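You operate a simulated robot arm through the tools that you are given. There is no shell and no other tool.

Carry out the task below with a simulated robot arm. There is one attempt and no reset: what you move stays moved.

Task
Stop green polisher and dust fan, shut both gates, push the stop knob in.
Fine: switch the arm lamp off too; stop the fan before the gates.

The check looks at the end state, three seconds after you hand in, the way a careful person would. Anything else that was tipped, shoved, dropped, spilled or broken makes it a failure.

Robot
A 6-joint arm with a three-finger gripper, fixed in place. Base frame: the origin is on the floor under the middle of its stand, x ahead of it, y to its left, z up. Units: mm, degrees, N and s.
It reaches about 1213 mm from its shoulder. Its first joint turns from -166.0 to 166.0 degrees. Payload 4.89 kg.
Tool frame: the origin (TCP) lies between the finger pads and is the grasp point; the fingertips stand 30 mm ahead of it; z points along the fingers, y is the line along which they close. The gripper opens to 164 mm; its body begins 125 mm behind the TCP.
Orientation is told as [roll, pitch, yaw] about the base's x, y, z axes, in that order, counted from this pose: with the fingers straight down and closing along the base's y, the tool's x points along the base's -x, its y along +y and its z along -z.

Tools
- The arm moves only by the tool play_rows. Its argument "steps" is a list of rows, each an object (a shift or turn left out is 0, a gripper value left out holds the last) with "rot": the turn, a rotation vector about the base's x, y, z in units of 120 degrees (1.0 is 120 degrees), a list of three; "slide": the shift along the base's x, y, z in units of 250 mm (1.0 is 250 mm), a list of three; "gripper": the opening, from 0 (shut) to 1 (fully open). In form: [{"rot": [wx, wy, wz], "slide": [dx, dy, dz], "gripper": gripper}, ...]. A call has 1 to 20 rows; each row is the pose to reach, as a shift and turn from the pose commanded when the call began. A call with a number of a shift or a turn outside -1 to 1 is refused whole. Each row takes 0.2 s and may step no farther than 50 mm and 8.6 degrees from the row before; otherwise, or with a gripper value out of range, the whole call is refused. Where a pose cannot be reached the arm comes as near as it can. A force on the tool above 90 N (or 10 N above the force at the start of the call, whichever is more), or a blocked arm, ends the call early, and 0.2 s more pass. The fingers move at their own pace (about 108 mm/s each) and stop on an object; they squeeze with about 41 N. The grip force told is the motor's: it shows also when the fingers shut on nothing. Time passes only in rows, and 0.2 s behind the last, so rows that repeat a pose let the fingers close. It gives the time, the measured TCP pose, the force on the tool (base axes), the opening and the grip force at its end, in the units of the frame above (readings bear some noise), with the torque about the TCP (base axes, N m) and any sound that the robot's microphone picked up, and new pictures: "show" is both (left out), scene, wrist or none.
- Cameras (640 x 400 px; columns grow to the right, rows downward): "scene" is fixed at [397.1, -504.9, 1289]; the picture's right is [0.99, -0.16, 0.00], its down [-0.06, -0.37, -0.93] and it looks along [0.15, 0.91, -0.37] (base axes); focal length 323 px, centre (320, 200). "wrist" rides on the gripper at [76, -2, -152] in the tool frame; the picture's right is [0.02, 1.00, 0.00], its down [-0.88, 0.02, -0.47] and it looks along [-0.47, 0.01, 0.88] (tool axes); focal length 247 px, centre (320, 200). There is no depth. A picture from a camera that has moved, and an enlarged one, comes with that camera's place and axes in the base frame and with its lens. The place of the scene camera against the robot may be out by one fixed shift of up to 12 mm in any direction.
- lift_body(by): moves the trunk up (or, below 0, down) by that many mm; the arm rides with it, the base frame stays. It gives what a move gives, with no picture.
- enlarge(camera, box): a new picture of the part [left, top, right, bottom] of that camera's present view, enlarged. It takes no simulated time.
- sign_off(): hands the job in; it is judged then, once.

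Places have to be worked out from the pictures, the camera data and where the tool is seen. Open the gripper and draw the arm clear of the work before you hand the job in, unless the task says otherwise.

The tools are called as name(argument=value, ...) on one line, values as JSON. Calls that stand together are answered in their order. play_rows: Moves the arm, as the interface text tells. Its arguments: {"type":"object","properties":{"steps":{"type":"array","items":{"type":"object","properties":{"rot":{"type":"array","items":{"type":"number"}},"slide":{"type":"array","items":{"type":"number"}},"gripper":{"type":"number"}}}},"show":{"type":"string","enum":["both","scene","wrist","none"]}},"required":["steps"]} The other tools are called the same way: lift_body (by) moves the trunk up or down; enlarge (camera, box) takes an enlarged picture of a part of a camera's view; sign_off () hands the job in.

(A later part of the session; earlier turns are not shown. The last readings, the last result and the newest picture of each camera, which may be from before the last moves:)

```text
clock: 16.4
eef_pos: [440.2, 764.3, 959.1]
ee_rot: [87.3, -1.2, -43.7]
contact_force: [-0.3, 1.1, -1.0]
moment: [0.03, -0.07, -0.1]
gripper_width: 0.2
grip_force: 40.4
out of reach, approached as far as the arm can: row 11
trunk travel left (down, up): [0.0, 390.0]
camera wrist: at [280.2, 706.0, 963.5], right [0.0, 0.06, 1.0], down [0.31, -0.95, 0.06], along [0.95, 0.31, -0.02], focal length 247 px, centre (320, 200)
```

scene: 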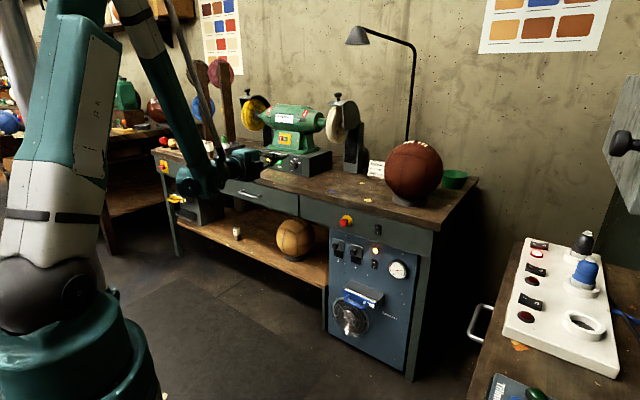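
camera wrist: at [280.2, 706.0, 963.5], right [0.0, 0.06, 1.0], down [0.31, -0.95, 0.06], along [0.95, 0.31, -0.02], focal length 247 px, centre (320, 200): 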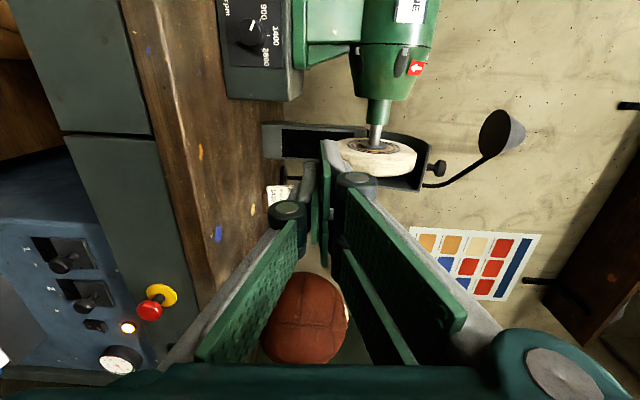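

The fist is now thin vertically with the camera on its left, looking right along the bench. I shift left and outward to about (340, 1014, 961), still short of the polisher's control box, to line up with the O button.

play_rows(steps=[{"slide": [-0.057, 0.143, 0]}, {"slide": [-0.114, 0.286, 0]}, {"slide": [-0.171, 0.429, 0]}, {"slide": [-0.229, 0.571, 0]}, {"slide": [-0.286, 0.714, 0]}, {"slide": [-0.343, 0.857, 0]}, {"slide": [-0.4, 1.0, 0]}], show="both")

```text
clock: 17.9
eef_pos: [341.7, 1011.5, 961.1]
ee_rot: [86.1, -2.1, -43.4]
contact_force: [0.6, -0.5, 1.1]
moment: [-0.07, 0.12, 0.13]
gripper_width: 0.0
grip_force: 41.0
trunk travel left (down, up): [0.0, 390.0]
camera wrist: at [182.0, 954.4, 967.0], right [0.01, 0.09, 1.0], down [0.31, -0.95, 0.08], along [0.95, 0.31, -0.03], focal length 247 px, centre (320, 200)
```

scene: 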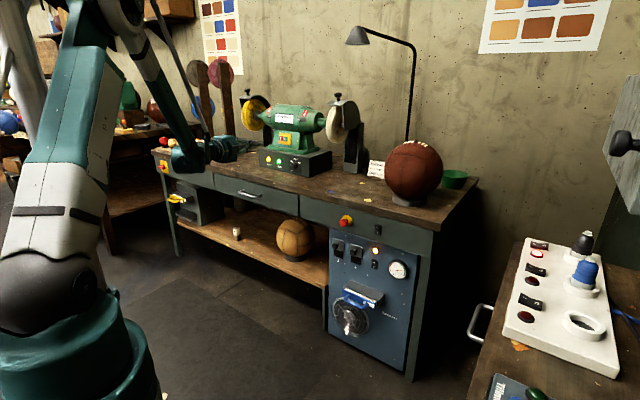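
wrist: 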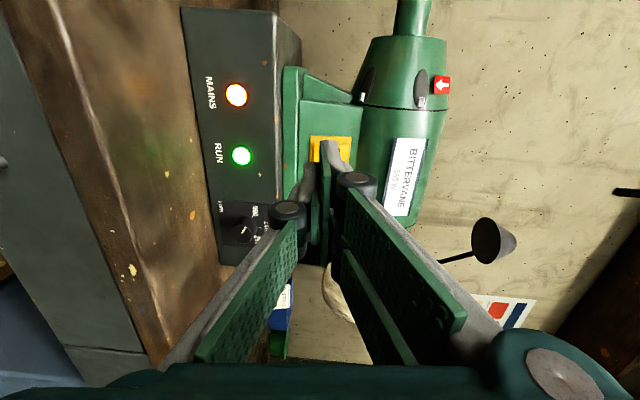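

I enlarge the view around the fist and the yellow switch plate.

enlarge(camera="wrist", box=[260, 90, 420, 210])

enlarge(camera="scene", box=[190, 100, 330, 190])

```text
3.33 times, centred on (340, 150) of wrist
camera zoom: at [182.0, 954.4, 967.0], right [0.01, 0.09, 1.0], down [0.31, -0.95, 0.08], along [0.95, 0.31, -0.03], focal length 823 px, centre (253, 367)
```

zoom: 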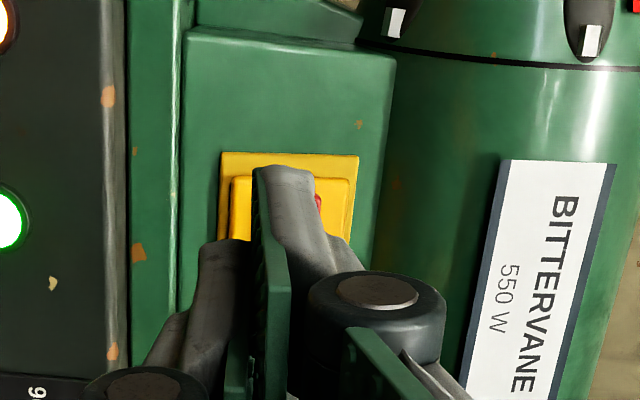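

```text
4.44 times, centred on (260, 145) of scene
camera zoom: at [397.1, -504.9, 1289.0], right [0.99, -0.16, 0.0], down [-0.06, -0.37, -0.93], along [0.15, 0.91, -0.37], focal length 1434 px, centre (587, 444)
```

zoom: 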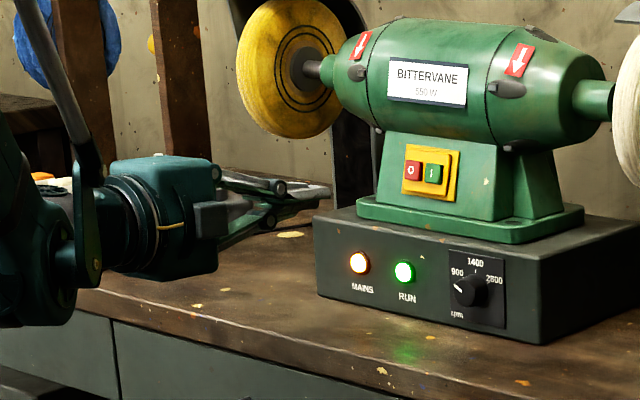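

The O button sits about 22–28 mm right of the tool axis and roughly 130–150 mm ahead of the fingertips at z≈962–967. I shift 8 mm left (so the fist's right edge stays clear of the green I button) and advance 90 mm.

play_rows(steps=[{"slide": [-0.023, 0.022, 0.004]}, {"slide": [0.039, 0.087, 0.004]}, {"slide": [0.101, 0.152, 0.004]}, {"slide": [0.163, 0.217, 0.004]}, {"slide": [0.225, 0.283, 0.004]}], show="both")

```text
clock: 19.1
eef_pos: [397.5, 1082.6, 962.3]
ee_rot: [86.2, -1.9, -43.5]
contact_force: [-1.1, -0.7, 1.9]
moment: [-0.07, 0.1, 0.01]
gripper_width: 0.0
grip_force: 41.2
trunk travel left (down, up): [0.0, 390.0]
camera wrist: at [237.6, 1024.6, 967.4], right [0.0, 0.08, 1.0], down [0.31, -0.95, 0.08], along [0.95, 0.31, -0.03], focal length 247 px, centre (320, 200)
```

scene: 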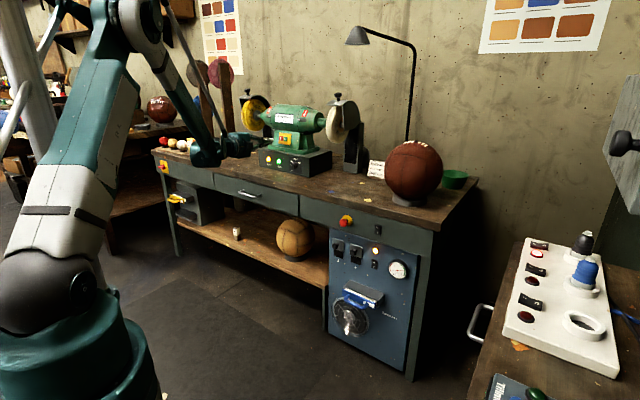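
wrist: 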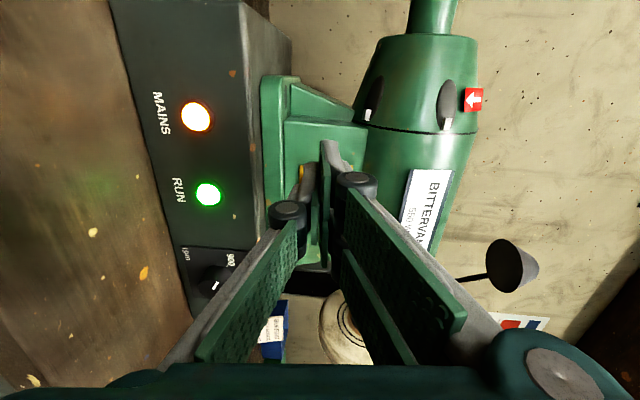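

enlarge(camera="wrist", box=[260, 110, 420, 230])

enlarge(camera="scene", box=[215, 105, 315, 175])

```text
3.33 times, centred on (340, 170) of wrist
camera zoom: at [237.6, 1024.6, 967.4], right [0.0, 0.08, 1.0], down [0.31, -0.95, 0.08], along [0.95, 0.31, -0.03], focal length 823 px, centre (253, 300)
```

zoom: 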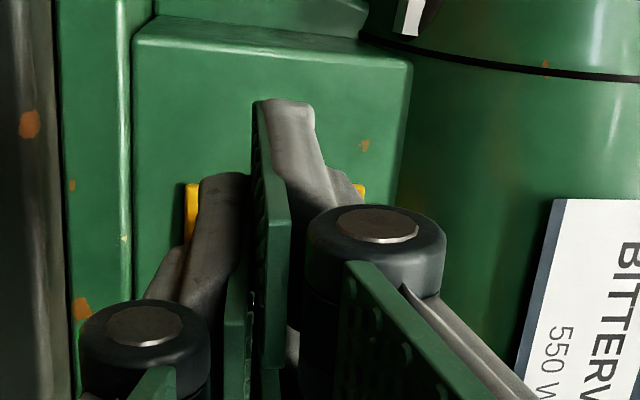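

```text
5.71 times, centred on (265, 140) of scene
camera zoom: at [397.1, -504.9, 1289.0], right [0.99, -0.16, 0.0], down [-0.06, -0.37, -0.93], along [0.15, 0.91, -0.37], focal length 1844 px, centre (634, 543)
```

zoom: 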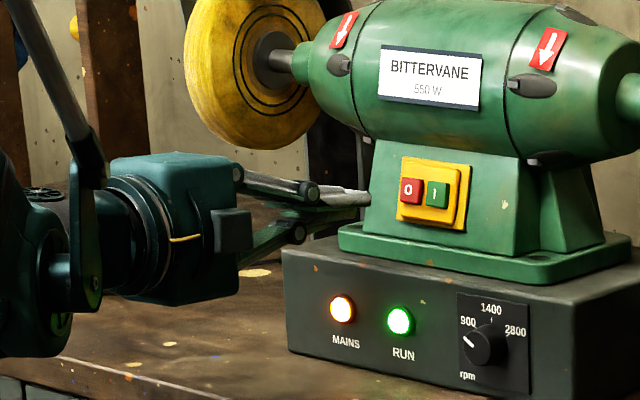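

The scene view shows the fingertips about 50–60 mm short of the O button and slightly left of it, heading at it. I advance another 35 mm with 4 mm more left offset.

play_rows(steps=[{"slide": [0.028, 0.037, 0]}, {"slide": [0.057, 0.075, 0]}, {"slide": [0.085, 0.112, 0]}], show="both")

enlarge(camera="scene", box=[245, 115, 315, 165])

enlarge(camera="wrist", box=[260, 110, 420, 230])

```text
clock: 19.9
eef_pos: [417.8, 1110.3, 961.3]
ee_rot: [86.4, -1.7, -43.5]
contact_force: [-0.3, 0.0, -0.2]
moment: [-0.04, 0.05, 0.0]
gripper_width: 0.0
grip_force: 41.2
trunk travel left (down, up): [0.0, 390.0]
camera wrist: at [258.9, 1053.5, 966.1], right [0.0, 0.08, 1.0], down [0.31, -0.95, 0.08], along [0.95, 0.31, -0.03], focal length 247 px, centre (320, 200)
```

scene: 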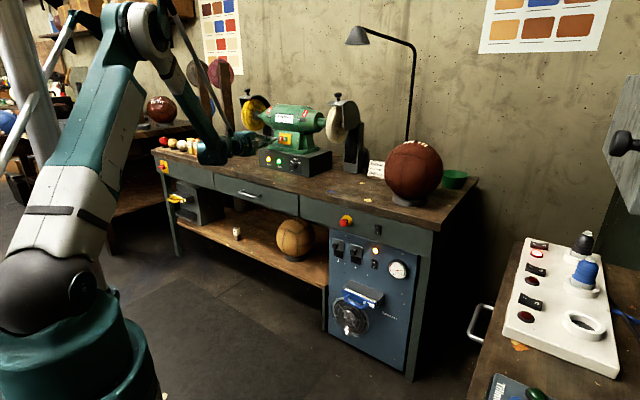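
wrist: 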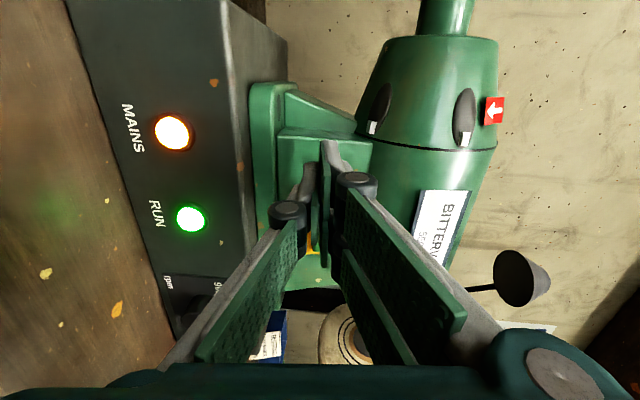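

```text
8.00 times, centred on (280, 140) of scene
camera zoom: at [397.1, -504.9, 1289.0], right [0.99, -0.16, 0.0], down [-0.06, -0.37, -0.93], along [0.15, 0.91, -0.37], focal length 2581 px, centre (640, 680)
```

zoom: 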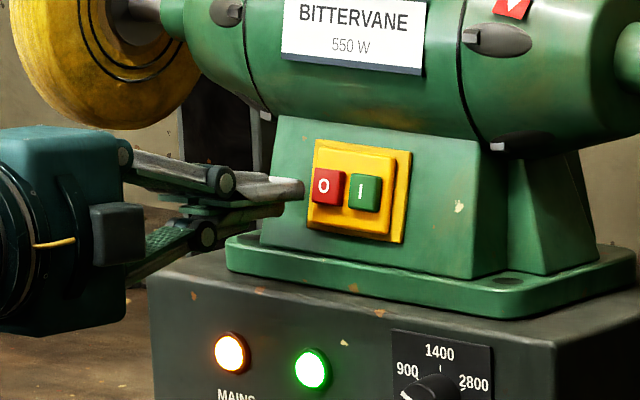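

```text
3.33 times, centred on (340, 170) of wrist
camera zoom: at [258.9, 1053.5, 966.1], right [0.0, 0.08, 1.0], down [0.31, -0.95, 0.08], along [0.95, 0.31, -0.03], focal length 823 px, centre (253, 300)
```

zoom: 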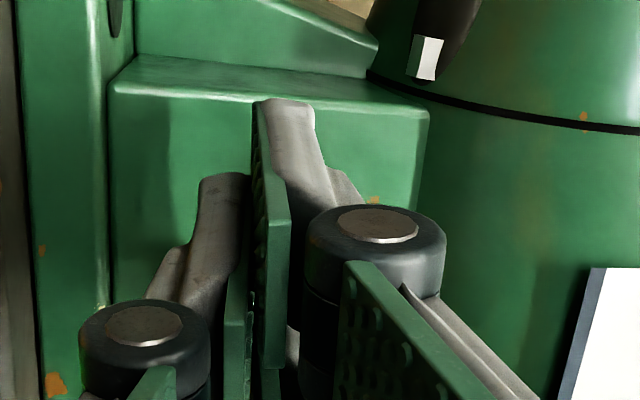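

Fingertips are about 20–30 mm from the O button with height matched. I creep forward in small rows.

play_rows(steps=[{"slide": [0.014, 0.0145, 0]}, {"slide": [0.028, 0.029, 0]}, {"slide": [0.041, 0.0435, 0]}, {"slide": [0.055, 0.058, 0]}], show="scene")

enlarge(camera="scene", box=[245, 115, 315, 165])

enlarge(camera="wrist", box=[100, 90, 420, 290])

```text
clock: 21.1
eef_pos: [428.0, 1122.8, 963.2]
ee_rot: [86.6, -1.7, -43.6]
contact_force: [-22.3, -30.0, 10.4]
moment: [-0.31, -0.69, -1.05]
gripper_width: 0.1
grip_force: 41.5
trunk travel left (down, up): [0.0, 390.0]
heard: click
stopped in row 4: the force on the tool passed its limit at 101 N (the readings are from after the stop); the commanded pose is now the measured one
```

scene: 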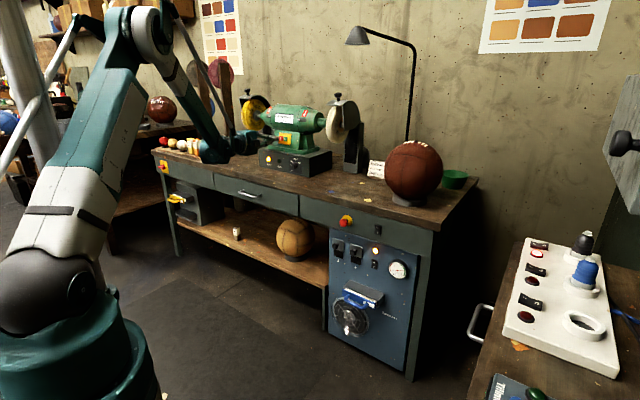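

```text
8.00 times, centred on (280, 140) of scene
camera zoom: at [397.1, -504.9, 1289.0], right [0.99, -0.16, 0.0], down [-0.06, -0.37, -0.93], along [0.15, 0.91, -0.37], focal length 2581 px, centre (640, 680)
```

zoom: 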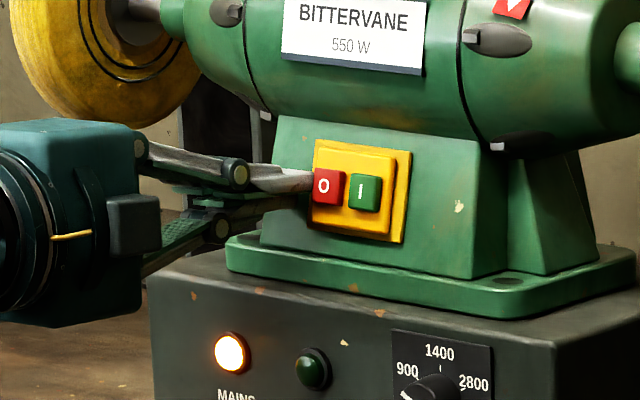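

```text
2.00 times, centred on (260, 190) of wrist
camera zoom: at [267.8, 1065.6, 968.2], right [0.0, 0.08, 1.0], down [0.31, -0.95, 0.07], along [0.95, 0.31, -0.03], focal length 494 px, centre (440, 220)
```

zoom: 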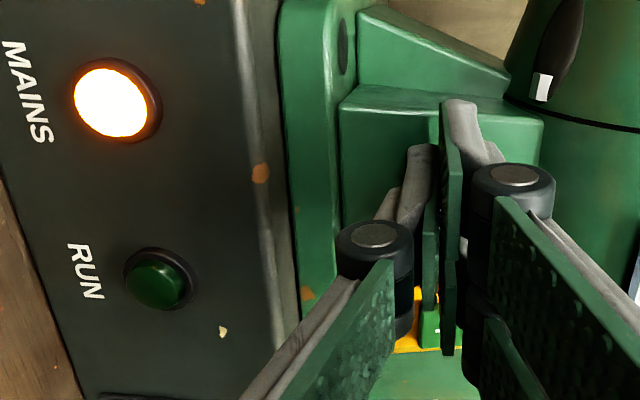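

The RUN lamp went out with a click: the polisher is stopped. I back straight off along the approach line.

play_rows(steps=[{"slide": [-0.1, -0.105, 0]}, {"slide": [-0.22, -0.23, 0]}, {"slide": [-0.35, -0.37, 0]}, {"slide": [-0.48, -0.5, 0]}, {"slide": [-0.6, -0.63, 0]}], show="both")

enlarge(camera="scene", box=[230, 80, 390, 180])

```text
clock: 22.3
eef_pos: [281.2, 968.9, 958.2]
ee_rot: [85.5, -2.4, -43.3]
contact_force: [0.5, 1.7, -0.9]
moment: [0.14, -0.11, -0.04]
gripper_width: 0.2
grip_force: 40.8
trunk travel left (down, up): [0.0, 390.0]
camera wrist: at [121.6, 911.6, 966.4], right [0.01, 0.1, 1.0], down [0.31, -0.94, 0.09], along [0.95, 0.31, -0.04], focal length 247 px, centre (320, 200)
```

scene: 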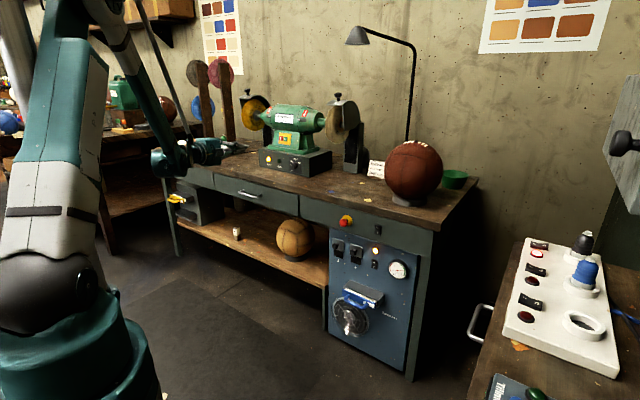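
wrist: 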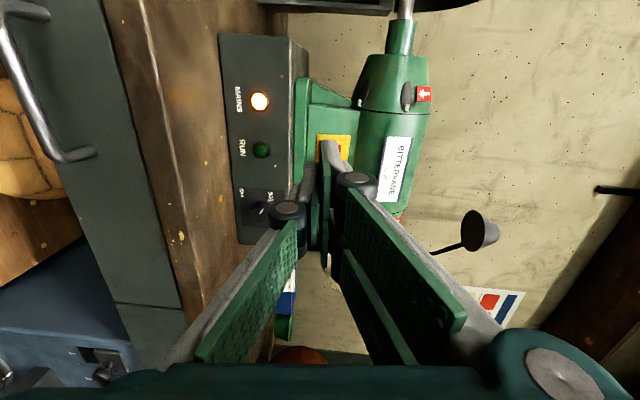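

```text
4.00 times, centred on (310, 130) of scene
camera zoom: at [397.1, -504.9, 1289.0], right [0.99, -0.16, 0.0], down [-0.06, -0.37, -0.93], along [0.15, 0.91, -0.37], focal length 1291 px, centre (360, 480)
```

zoom: 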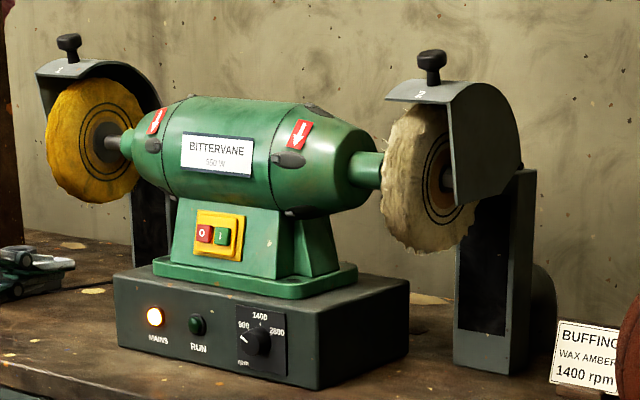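

The wheels have stopped. Next is the dust-fan rocker near (814, 597, 526); I travel in three legs back along the bench front, keeping the fingertips at least 50 mm short of it, down to about (667, 465, 560).

play_rows(steps=[{"slide": [0.086, -0.112, -0.0885]}, {"slide": [0.172, -0.224, -0.177]}, {"slide": [0.2575, -0.336, -0.2655]}, {"slide": [0.343, -0.448, -0.354]}, {"slide": [0.429, -0.56, -0.4425]}, {"slide": [0.515, -0.672, -0.531]}], show="none")

play_rows(steps=[{"slide": [0.086, -0.112, -0.0885]}, {"slide": [0.172, -0.224, -0.177]}, {"slide": [0.2575, -0.336, -0.2655]}, {"slide": [0.343, -0.448, -0.354]}, {"slide": [0.429, -0.56, -0.4425]}, {"slide": [0.515, -0.672, -0.531]}], show="both")

```text
clock: 23.7
eef_pos: [411.7, 812.6, 841.4]
ee_rot: [86.3, -1.7, -43.5]
contact_force: [-1.3, 1.0, -0.6]
moment: [-0.01, 0.02, -0.09]
gripper_width: 0.1
grip_force: 40.7
out of reach, approached as far as the arm can: row 6
trunk travel left (down, up): [0.0, 390.0]
```

```text
clock: 25.1
eef_pos: [595.4, 735.5, 830.0]
ee_rot: [86.1, -1.9, -43.5]
contact_force: [-2.3, 2.3, 0.2]
moment: [-0.03, -0.02, -0.53]
gripper_width: 0.2
grip_force: 41.7
out of reach, approached as far as the arm can: row 1, 2, 3, 4, 5, 6
trunk travel left (down, up): [0.0, 390.0]
camera wrist: at [436.1, 677.2, 836.9], right [0.01, 0.09, 1.0], down [0.31, -0.95, 0.08], along [0.95, 0.31, -0.04], focal length 247 px, centre (320, 200)
```

scene: 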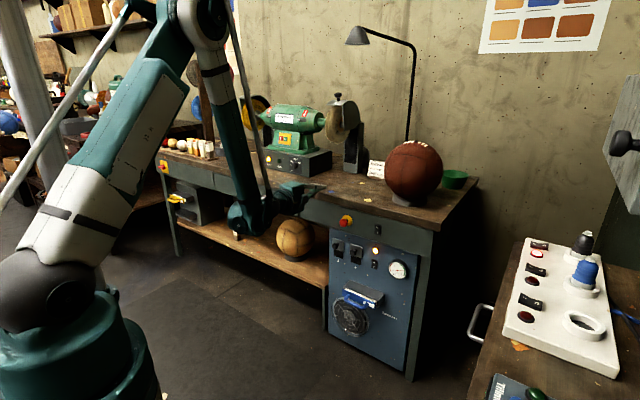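
wrist: 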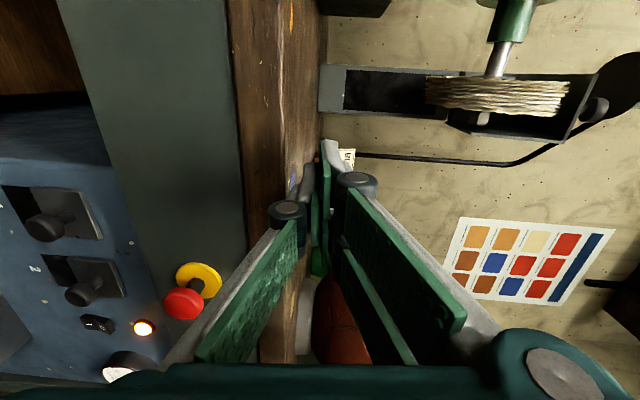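

The level, rolled pose hits a wrist-joint limit here and the solver drifted outward toward the bench edge (tips about at n≈970, z≈830, no contact force). I back off and up while unrolling, and will use the opposite roll instead.

play_rows(steps=[{"slide": [-0.083, -0.087, 0.04], "rot": [-0.043, -0.045, 0.004]}, {"slide": [-0.166, -0.174, 0.08], "rot": [-0.086, -0.09, 0.007]}, {"slide": [-0.248, -0.261, 0.12], "rot": [-0.129, -0.135, 0.011]}, {"slide": [-0.331, -0.348, 0.16], "rot": [-0.1725, -0.18, 0.015]}], show="scene")

```text
clock: 26.1
eef_pos: [528.0, 664.2, 905.1]
ee_rot: [85.5, -31.7, -41.4]
contact_force: [0.5, 0.8, -1.6]
moment: [0.06, -0.08, -0.06]
gripper_width: 0.1
grip_force: 40.8
out of reach, approached as far as the arm can: row 1, 2, 3, 4
trunk travel left (down, up): [0.0, 390.0]
```

scene: 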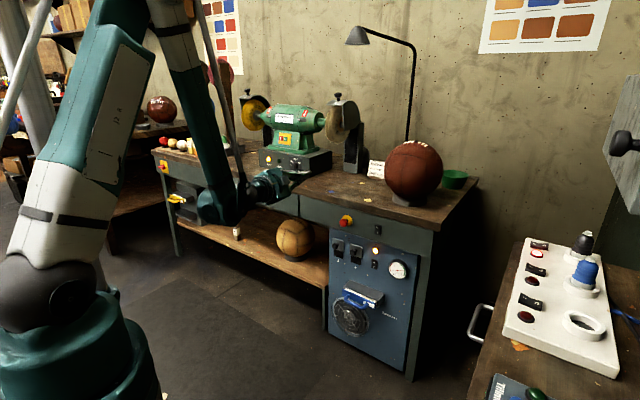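

The limit is a wrist-bend limit with the tool level, not the roll, so for the panel I'll use the tool pitched about 27° downward. I pitch it down here, well clear of the bench.

play_rows(steps=[{"rot": [-0.0345, 0.033, 0]}, {"rot": [-0.069, 0.066, 0]}, {"rot": [-0.1035, 0.099, 0]}, {"rot": [-0.138, 0.132, 0]}], show="none")

```text
clock: 27.1
eef_pos: [525.6, 663.0, 905.6]
ee_rot: [59.5, -28.0, -28.2]
contact_force: [0.1, 0.0, 0.0]
moment: [0.03, -0.01, -0.01]
gripper_width: 0.1
grip_force: 41.1
trunk travel left (down, up): [0.0, 390.0]
```

The tool now points about 27° below horizontal. I roll it a further 25° so the fist lies nearly flat, and check reach.

play_rows(steps=[{"rot": [0.0429, 0.0449, -0.0311]}, {"rot": [0.0857, 0.0898, -0.0622]}, {"rot": [0.1286, 0.1347, -0.0933]}], show="none")

```text
clock: 27.9
eef_pos: [525.8, 663.3, 905.8]
ee_rot: [63.3, -5.9, -40.8]
contact_force: [-0.2, 0.2, 0.1]
moment: [0.03, 0.0, -0.01]
gripper_width: 0.0
grip_force: 40.8
trunk travel left (down, up): [0.0, 390.0]
```

The orientation is good (about 6° residual roll). I move in two legs down to in front of the fan rocker, about (723, 521, 575), fingertips ~90 mm from the panel.

play_rows(steps=[{"slide": [0.079, -0.057, -0.132]}, {"slide": [0.158, -0.114, -0.265]}, {"slide": [0.237, -0.171, -0.397]}, {"slide": [0.316, -0.228, -0.53]}, {"slide": [0.395, -0.284, -0.662]}], show="none")

play_rows(steps=[{"slide": [0.079, -0.057, -0.132]}, {"slide": [0.158, -0.114, -0.265]}, {"slide": [0.237, -0.171, -0.397]}, {"slide": [0.316, -0.228, -0.53]}, {"slide": [0.395, -0.284, -0.662]}], show="both")

```text
clock: 29.1
eef_pos: [633.2, 602.5, 755.5]
ee_rot: [63.1, -6.0, -40.6]
contact_force: [-2.2, -1.1, 0.5]
moment: [-0.07, -0.03, -0.09]
gripper_width: 0.0
grip_force: 40.8
out of reach, approached as far as the arm can: row 5
trunk travel left (down, up): [0.0, 390.0]
```

```text
clock: 30.2
eef_pos: [769.0, 567.1, 668.6]
ee_rot: [63.0, -5.9, -40.5]
contact_force: [-31.4, -29.0, 5.3]
moment: [0.01, -0.24, -1.17]
gripper_width: 0.1
grip_force: 40.9
out of reach, approached as far as the arm can: row 1, 2, 3, 4, 5
trunk travel left (down, up): [0.0, 390.0]
stopped in row 5: the force on the tool passed its limit at 138 N (the readings are from after the stop); the commanded pose is now the measured one
camera wrist: at [618.6, 517.5, 728.6], right [0.21, 0.42, 0.88], down [0.38, -0.87, 0.32], along [0.9, 0.27, -0.34], focal length 247 px, centre (320, 200)
```

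scene: 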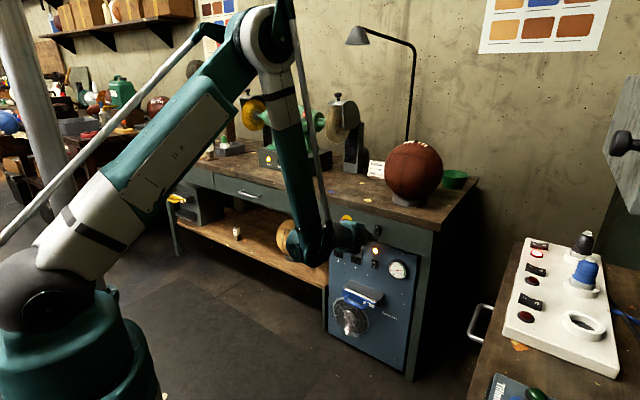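
wrist: 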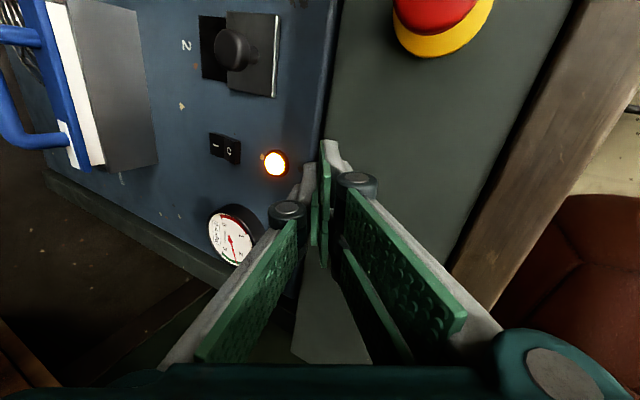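

The reach limit pushed the fist against the blank apron (about 30 N resting, n≈972, z≈655), touching no control. The data fit a forearm-steepness limit, so a steeper tool is needed; I back off and up while pitching the tool to ~60° below horizontal.

play_rows(steps=[{"slide": [-0.04, -0.04, 0.048], "rot": [-0.0402, 0.0385, 0]}, {"slide": [-0.066, -0.066, 0.096], "rot": [-0.0804, 0.077, 0]}, {"slide": [-0.091, -0.091, 0.144], "rot": [-0.1206, 0.1154, 0]}, {"slide": [-0.116, -0.116, 0.192], "rot": [-0.1609, 0.1539, 0]}, {"slide": [-0.141, -0.141, 0.24], "rot": [-0.2011, 0.1924, 0]}], show="both")

enlarge(camera="scene", box=[310, 190, 430, 290])

```text
clock: 31.4
eef_pos: [734.8, 534.9, 727.9]
ee_rot: [29.4, -3.0, -37.8]
contact_force: [0.7, -0.1, -0.5]
moment: [0.01, 0.05, -0.01]
gripper_width: 0.0
grip_force: 40.9
trunk travel left (down, up): [0.0, 390.0]
camera wrist: at [623.7, 525.2, 856.0], right [0.5, 0.72, 0.49], down [0.55, -0.7, 0.47], along [0.68, 0.04, -0.74], focal length 247 px, centre (320, 200)
```

scene: 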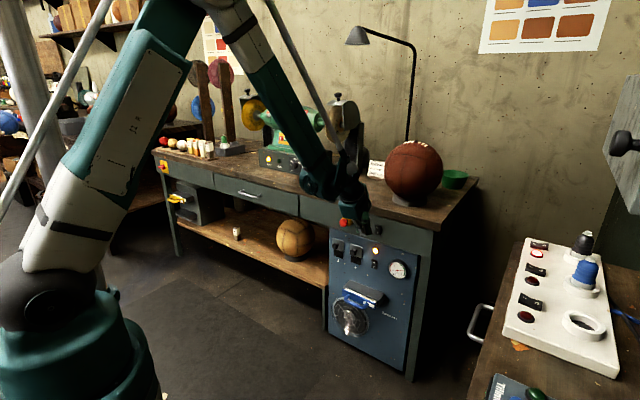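
wrist: 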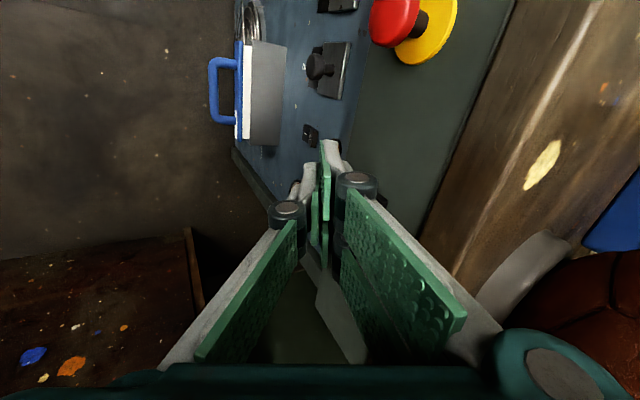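

```text
4.00 times, centred on (370, 240) of scene
camera zoom: at [397.1, -504.9, 1289.0], right [0.99, -0.16, 0.0], down [-0.06, -0.37, -0.93], along [0.15, 0.91, -0.37], focal length 1291 px, centre (120, 40)
```

zoom: 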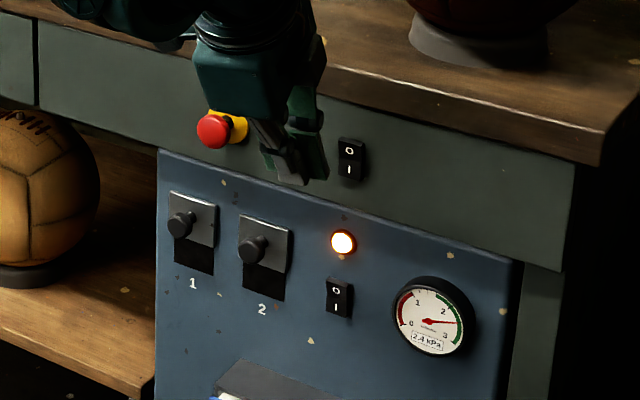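

At 60° the arm moves freely. The apron (lamp) rocker sits right ahead at about (806, 568, 704), so I square up the roll by 7° and line up on its upper "O" half first, at TCP ≈ (749, 545, 735).

play_rows(steps=[{"slide": [0.028, 0.02, 0.014], "rot": [0.0098, 0.0105, -0.0254]}, {"slide": [0.056, 0.041, 0.028], "rot": [0.0196, 0.021, -0.0507]}], show="both")

enlarge(camera="scene", box=[340, 200, 400, 250])

enlarge(camera="wrist", box=[240, 60, 440, 220])

```text
clock: 32.0
eef_pos: [749.2, 543.5, 735.6]
ee_rot: [29.6, 0.6, -43.9]
contact_force: [-0.3, -0.2, -0.1]
moment: [-0.02, 0.0, 0.0]
gripper_width: 0.0
grip_force: 41.6
trunk travel left (down, up): [0.0, 390.0]
camera wrist: at [642.6, 540.9, 867.6], right [0.59, 0.64, 0.49], down [0.49, -0.77, 0.41], along [0.64, 0.0, -0.76], focal length 247 px, centre (320, 200)
```

scene: 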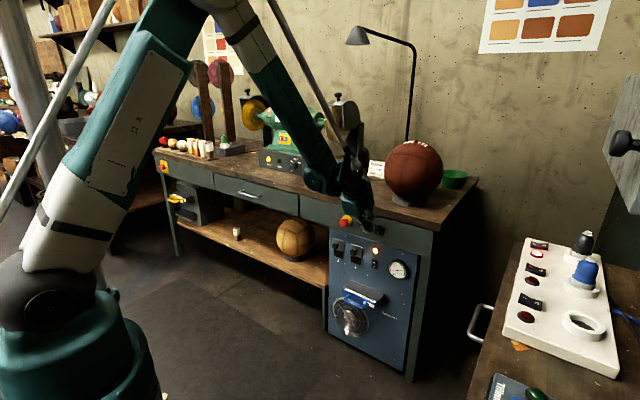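
wrist: 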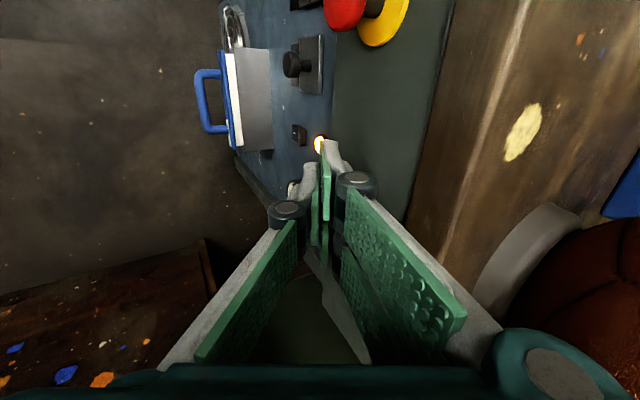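

```text
8.00 times, centred on (370, 225) of scene
camera zoom: at [397.1, -504.9, 1289.0], right [0.99, -0.16, 0.0], down [-0.06, -0.37, -0.93], along [0.15, 0.91, -0.37], focal length 2581 px, centre (-80, 0)
```

zoom: 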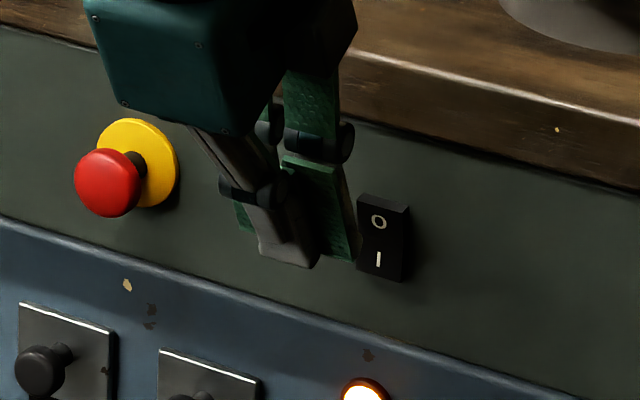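

```text
2.50 times, centred on (340, 140) of wrist
camera zoom: at [642.6, 540.9, 867.6], right [0.59, 0.64, 0.49], down [0.49, -0.77, 0.41], along [0.64, 0.0, -0.76], focal length 617 px, centre (270, 350)
```

zoom: 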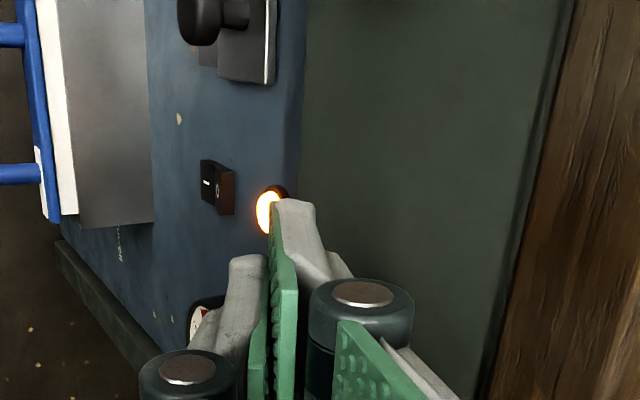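

The fist is aligned left-right with the lamp rocker and slightly above its middle. I shift 3 mm right, 3 mm down and advance 20 mm, watching for contact.

play_rows(steps=[{"slide": [0.0365, 0.0195, -0.012]}, {"slide": [0.0507, 0.0338, -0.012]}, {"slide": [0.065, 0.048, -0.012]}], show="scene")

enlarge(camera="scene", box=[340, 200, 400, 250])

enlarge(camera="wrist", box=[280, 100, 380, 180])

```text
clock: 32.8
eef_pos: [766.4, 556.1, 731.0]
ee_rot: [29.7, 0.5, -43.8]
contact_force: [0.5, 0.0, 0.9]
moment: [-0.02, 0.0, -0.02]
gripper_width: 0.0
grip_force: 40.9
trunk travel left (down, up): [0.0, 390.0]
```

scene: 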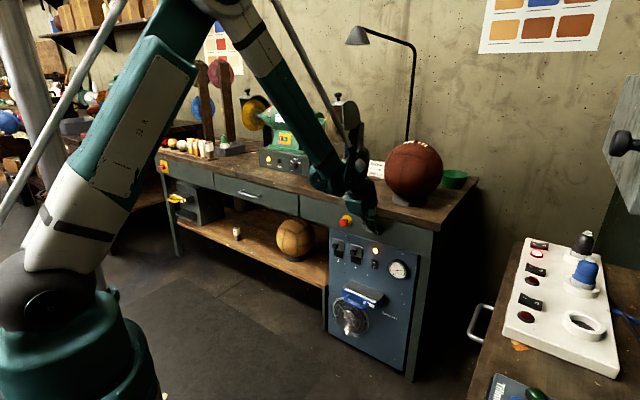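

```text
8.00 times, centred on (370, 225) of scene
camera zoom: at [397.1, -504.9, 1289.0], right [0.99, -0.16, 0.0], down [-0.06, -0.37, -0.93], along [0.15, 0.91, -0.37], focal length 2581 px, centre (-80, 0)
```

zoom: 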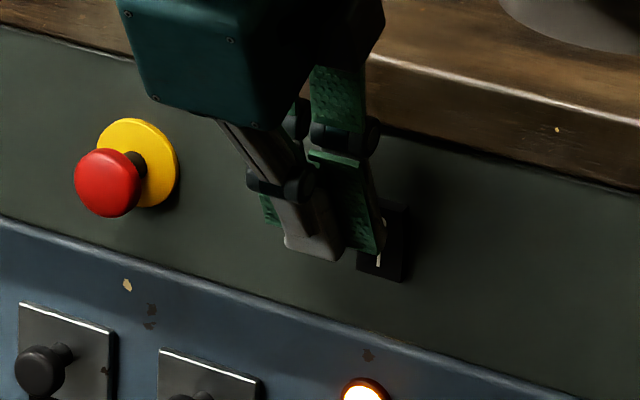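

```text
5.00 times, centred on (330, 140) of wrist
camera zoom: at [659.3, 553.2, 863.6], right [0.59, 0.64, 0.49], down [0.49, -0.77, 0.41], along [0.64, 0.0, -0.76], focal length 1235 px, centre (270, 500)
```

zoom: 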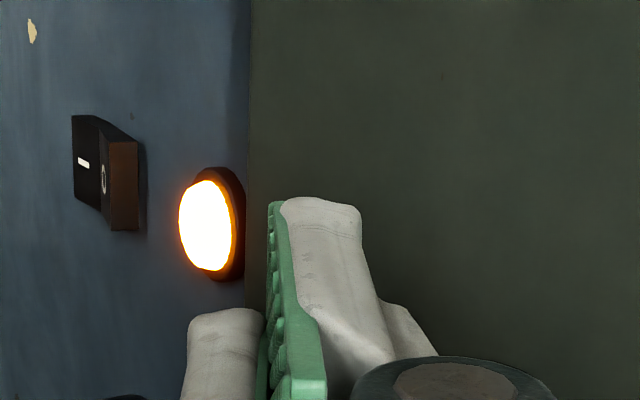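

No contact yet; the tip edge is level with the O half and a few mm away. I advance 8 mm more in small rows.

play_rows(steps=[{"slide": [0.0085, 0.0085, 0]}, {"slide": [0.017, 0.017, 0]}, {"slide": [0.0226, 0.0226, 0]}], show="scene")

enlarge(camera="scene", box=[340, 200, 400, 250])

```text
clock: 33.6
eef_pos: [770.2, 563.1, 730.5]
ee_rot: [29.6, 0.5, -43.8]
contact_force: [-0.2, -0.6, -0.8]
moment: [0.02, 0.02, -0.02]
gripper_width: 0.0
grip_force: 41.6
trunk travel left (down, up): [0.0, 390.0]
```

scene: 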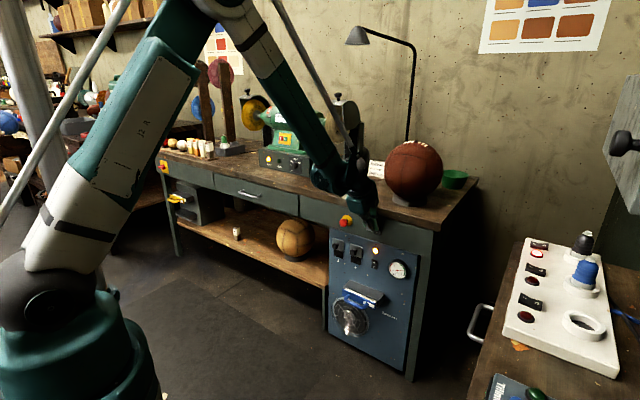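

```text
8.00 times, centred on (370, 225) of scene
camera zoom: at [397.1, -504.9, 1289.0], right [0.99, -0.16, 0.0], down [-0.06, -0.37, -0.93], along [0.15, 0.91, -0.37], focal length 2581 px, centre (-80, 0)
```

zoom: 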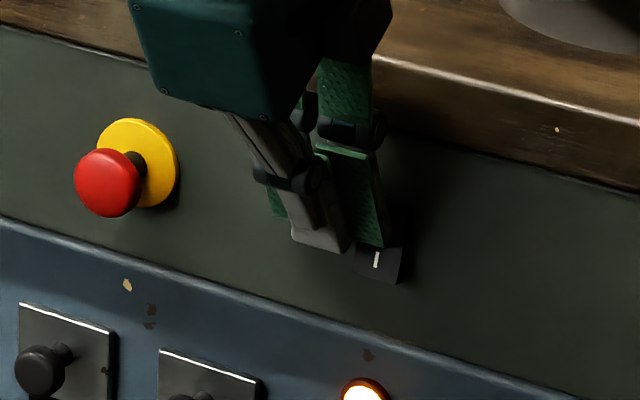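

Still no contact; I continue in 3 mm steps.

play_rows(steps=[{"slide": [0.0085, 0.0085, 0]}, {"slide": [0.0085, 0.0085, 0]}], show="none")

play_rows(steps=[{"slide": [0.0085, 0.0085, 0]}, {"slide": [0.0085, 0.0085, 0]}], show="scene")

enlarge(camera="scene", box=[340, 200, 400, 250])

```text
clock: 34.2
eef_pos: [771.5, 563.3, 731.3]
ee_rot: [29.5, 0.5, -43.9]
contact_force: [-20.7, -17.0, -4.6]
moment: [-0.29, 0.48, -0.66]
gripper_width: 0.1
grip_force: 40.8
trunk travel left (down, up): [0.0, 390.0]
```

```text
clock: 34.8
eef_pos: [772.2, 565.2, 733.2]
ee_rot: [29.5, 0.5, -43.9]
contact_force: [-57.9, -49.6, -13.2]
moment: [-0.77, 1.31, -1.88]
gripper_width: 0.0
grip_force: 40.7
trunk travel left (down, up): [0.0, 390.0]
```

scene: 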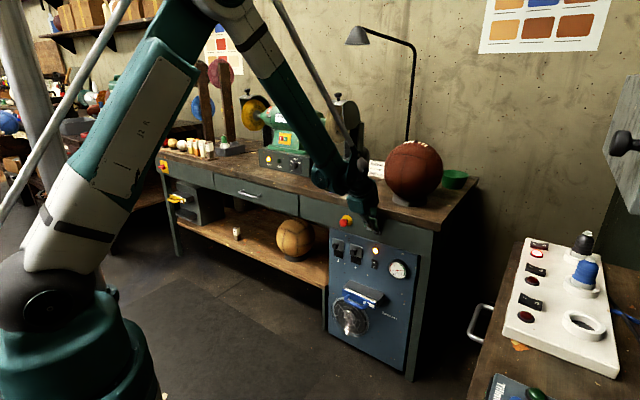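

```text
8.00 times, centred on (370, 225) of scene
camera zoom: at [397.1, -504.9, 1289.0], right [0.99, -0.16, 0.0], down [-0.06, -0.37, -0.93], along [0.15, 0.91, -0.37], focal length 2581 px, centre (-80, 0)
```

zoom: 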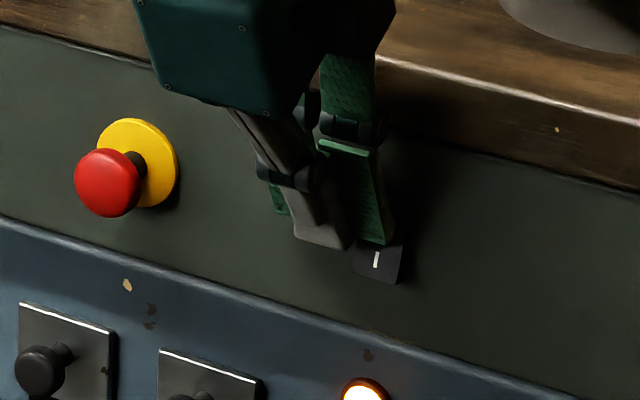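

Force has risen to ~76 N against the rocker with the fingertip, and the "I" half now looks proud, so it has probably flipped. I back off and look at the rocker and the lamp.

play_rows(steps=[{"slide": [-0.06, -0.06, 0.0]}, {"slide": [-0.12, -0.12, 0.02]}, {"slide": [-0.17, -0.17, 0.06]}], show="both")

enlarge(camera="scene", box=[340, 200, 400, 250])

enlarge(camera="scene", box=[330, 10, 480, 210])

```text
clock: 35.6
eef_pos: [734.2, 524.4, 743.7]
ee_rot: [29.6, 0.4, -43.8]
contact_force: [1.8, 0.2, -0.4]
moment: [-0.03, 0.05, 0.01]
gripper_width: 0.0
grip_force: 41.2
trunk travel left (down, up): [0.0, 390.0]
camera wrist: at [627.6, 521.3, 878.1], right [0.59, 0.64, 0.49], down [0.49, -0.77, 0.41], along [0.65, 0.0, -0.76], focal length 247 px, centre (320, 200)
```

scene: 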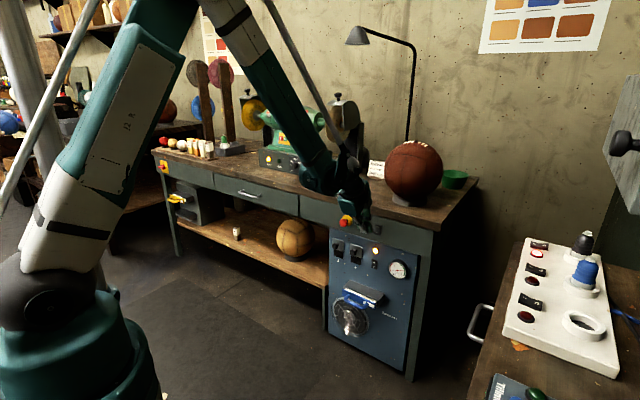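
wrist: 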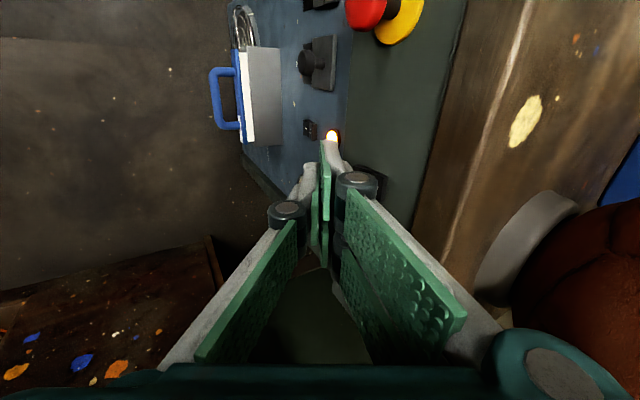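

```text
8.00 times, centred on (370, 225) of scene
camera zoom: at [397.1, -504.9, 1289.0], right [0.99, -0.16, 0.0], down [-0.06, -0.37, -0.93], along [0.15, 0.91, -0.37], focal length 2581 px, centre (-80, 0)
```

zoom: 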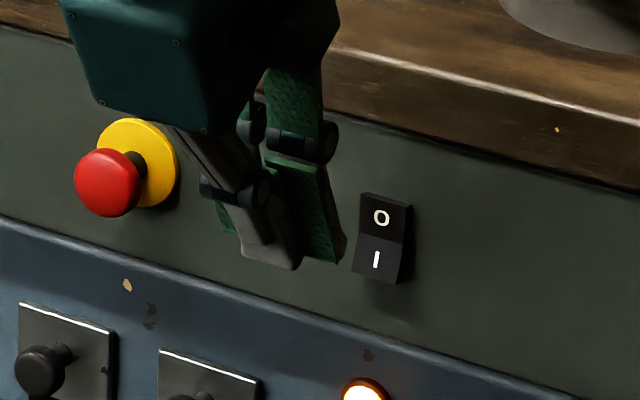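

```text
2.00 times, centred on (405, 110) of scene
camera zoom: at [397.1, -504.9, 1289.0], right [0.99, -0.16, 0.0], down [-0.06, -0.37, -0.93], along [0.15, 0.91, -0.37], focal length 645 px, centre (150, 380)
```

zoom: 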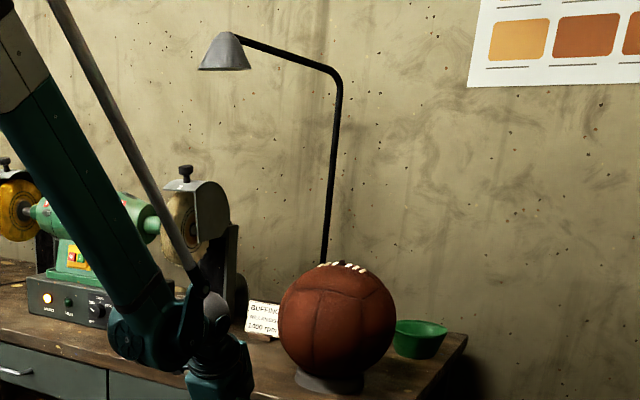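

The lamp rocker has clearly flipped to "O". Next the fan rocker, about 175 mm lower; I pitch the tool back to ~45° and descend in front of it to TCP ≈ (730, 543, 600).

play_rows(steps=[{"slide": [-0.0045, 0.0187, -0.144], "rot": [0.0229, -0.0212, 0]}, {"slide": [-0.009, 0.0374, -0.288], "rot": [0.0459, -0.0425, 0]}, {"slide": [-0.0135, 0.0561, -0.432], "rot": [0.0688, -0.0637, 0]}, {"slide": [-0.018, 0.0748, -0.576], "rot": [0.0917, -0.0849, 0]}], show="both")

enlarge(camera="scene", box=[330, 215, 420, 290])

enlarge(camera="wrist", box=[180, 20, 420, 200])

```text
clock: 36.6
eef_pos: [729.7, 542.7, 604.8]
ee_rot: [44.7, 0.7, -43.7]
contact_force: [-0.6, 0.0, 1.0]
moment: [0.0, -0.05, -0.06]
gripper_width: 0.0
grip_force: 41.2
trunk travel left (down, up): [0.0, 390.0]
camera wrist: at [600.6, 515.5, 713.3], right [0.48, 0.52, 0.7], down [0.42, -0.84, 0.34], along [0.77, 0.13, -0.62], focal length 247 px, centre (320, 200)
```

scene: 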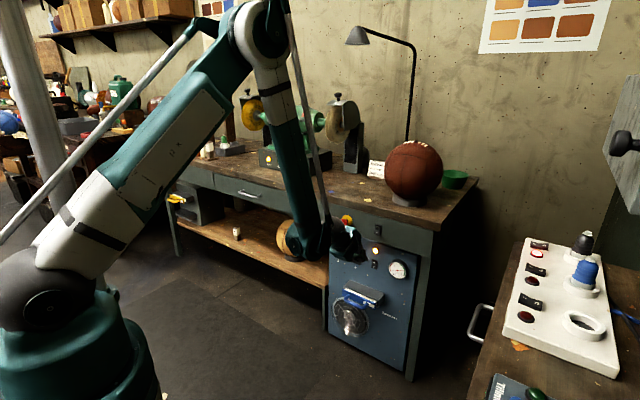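
wrist: 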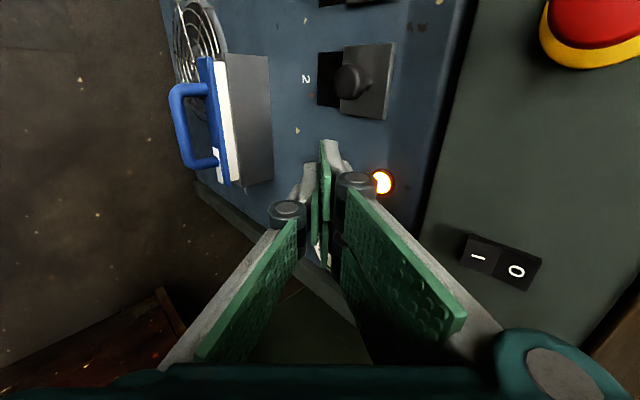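

```text
5.33 times, centred on (375, 252) of scene
camera zoom: at [397.1, -504.9, 1289.0], right [0.99, -0.16, 0.0], down [-0.06, -0.37, -0.93], along [0.15, 0.91, -0.37], focal length 1721 px, centre (27, -80)
```

zoom: 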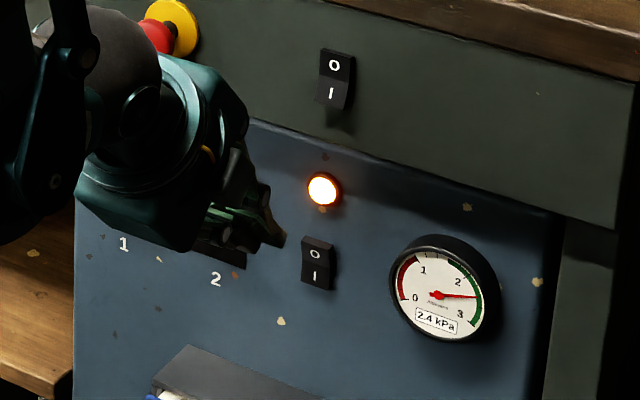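

```text
2.22 times, centred on (300, 110) of wrist
camera zoom: at [600.6, 515.5, 713.3], right [0.48, 0.52, 0.7], down [0.42, -0.84, 0.34], along [0.77, 0.13, -0.62], focal length 549 px, centre (364, 400)
```

zoom: 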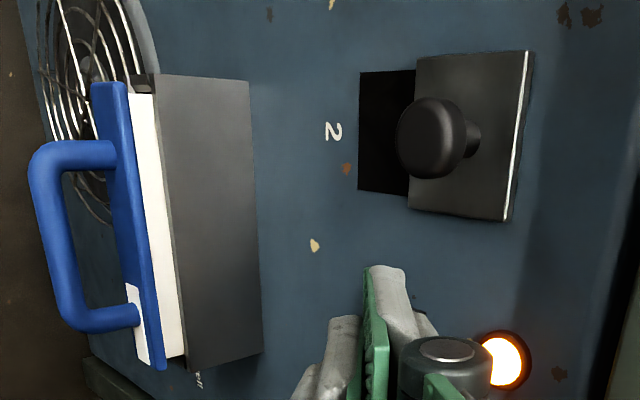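

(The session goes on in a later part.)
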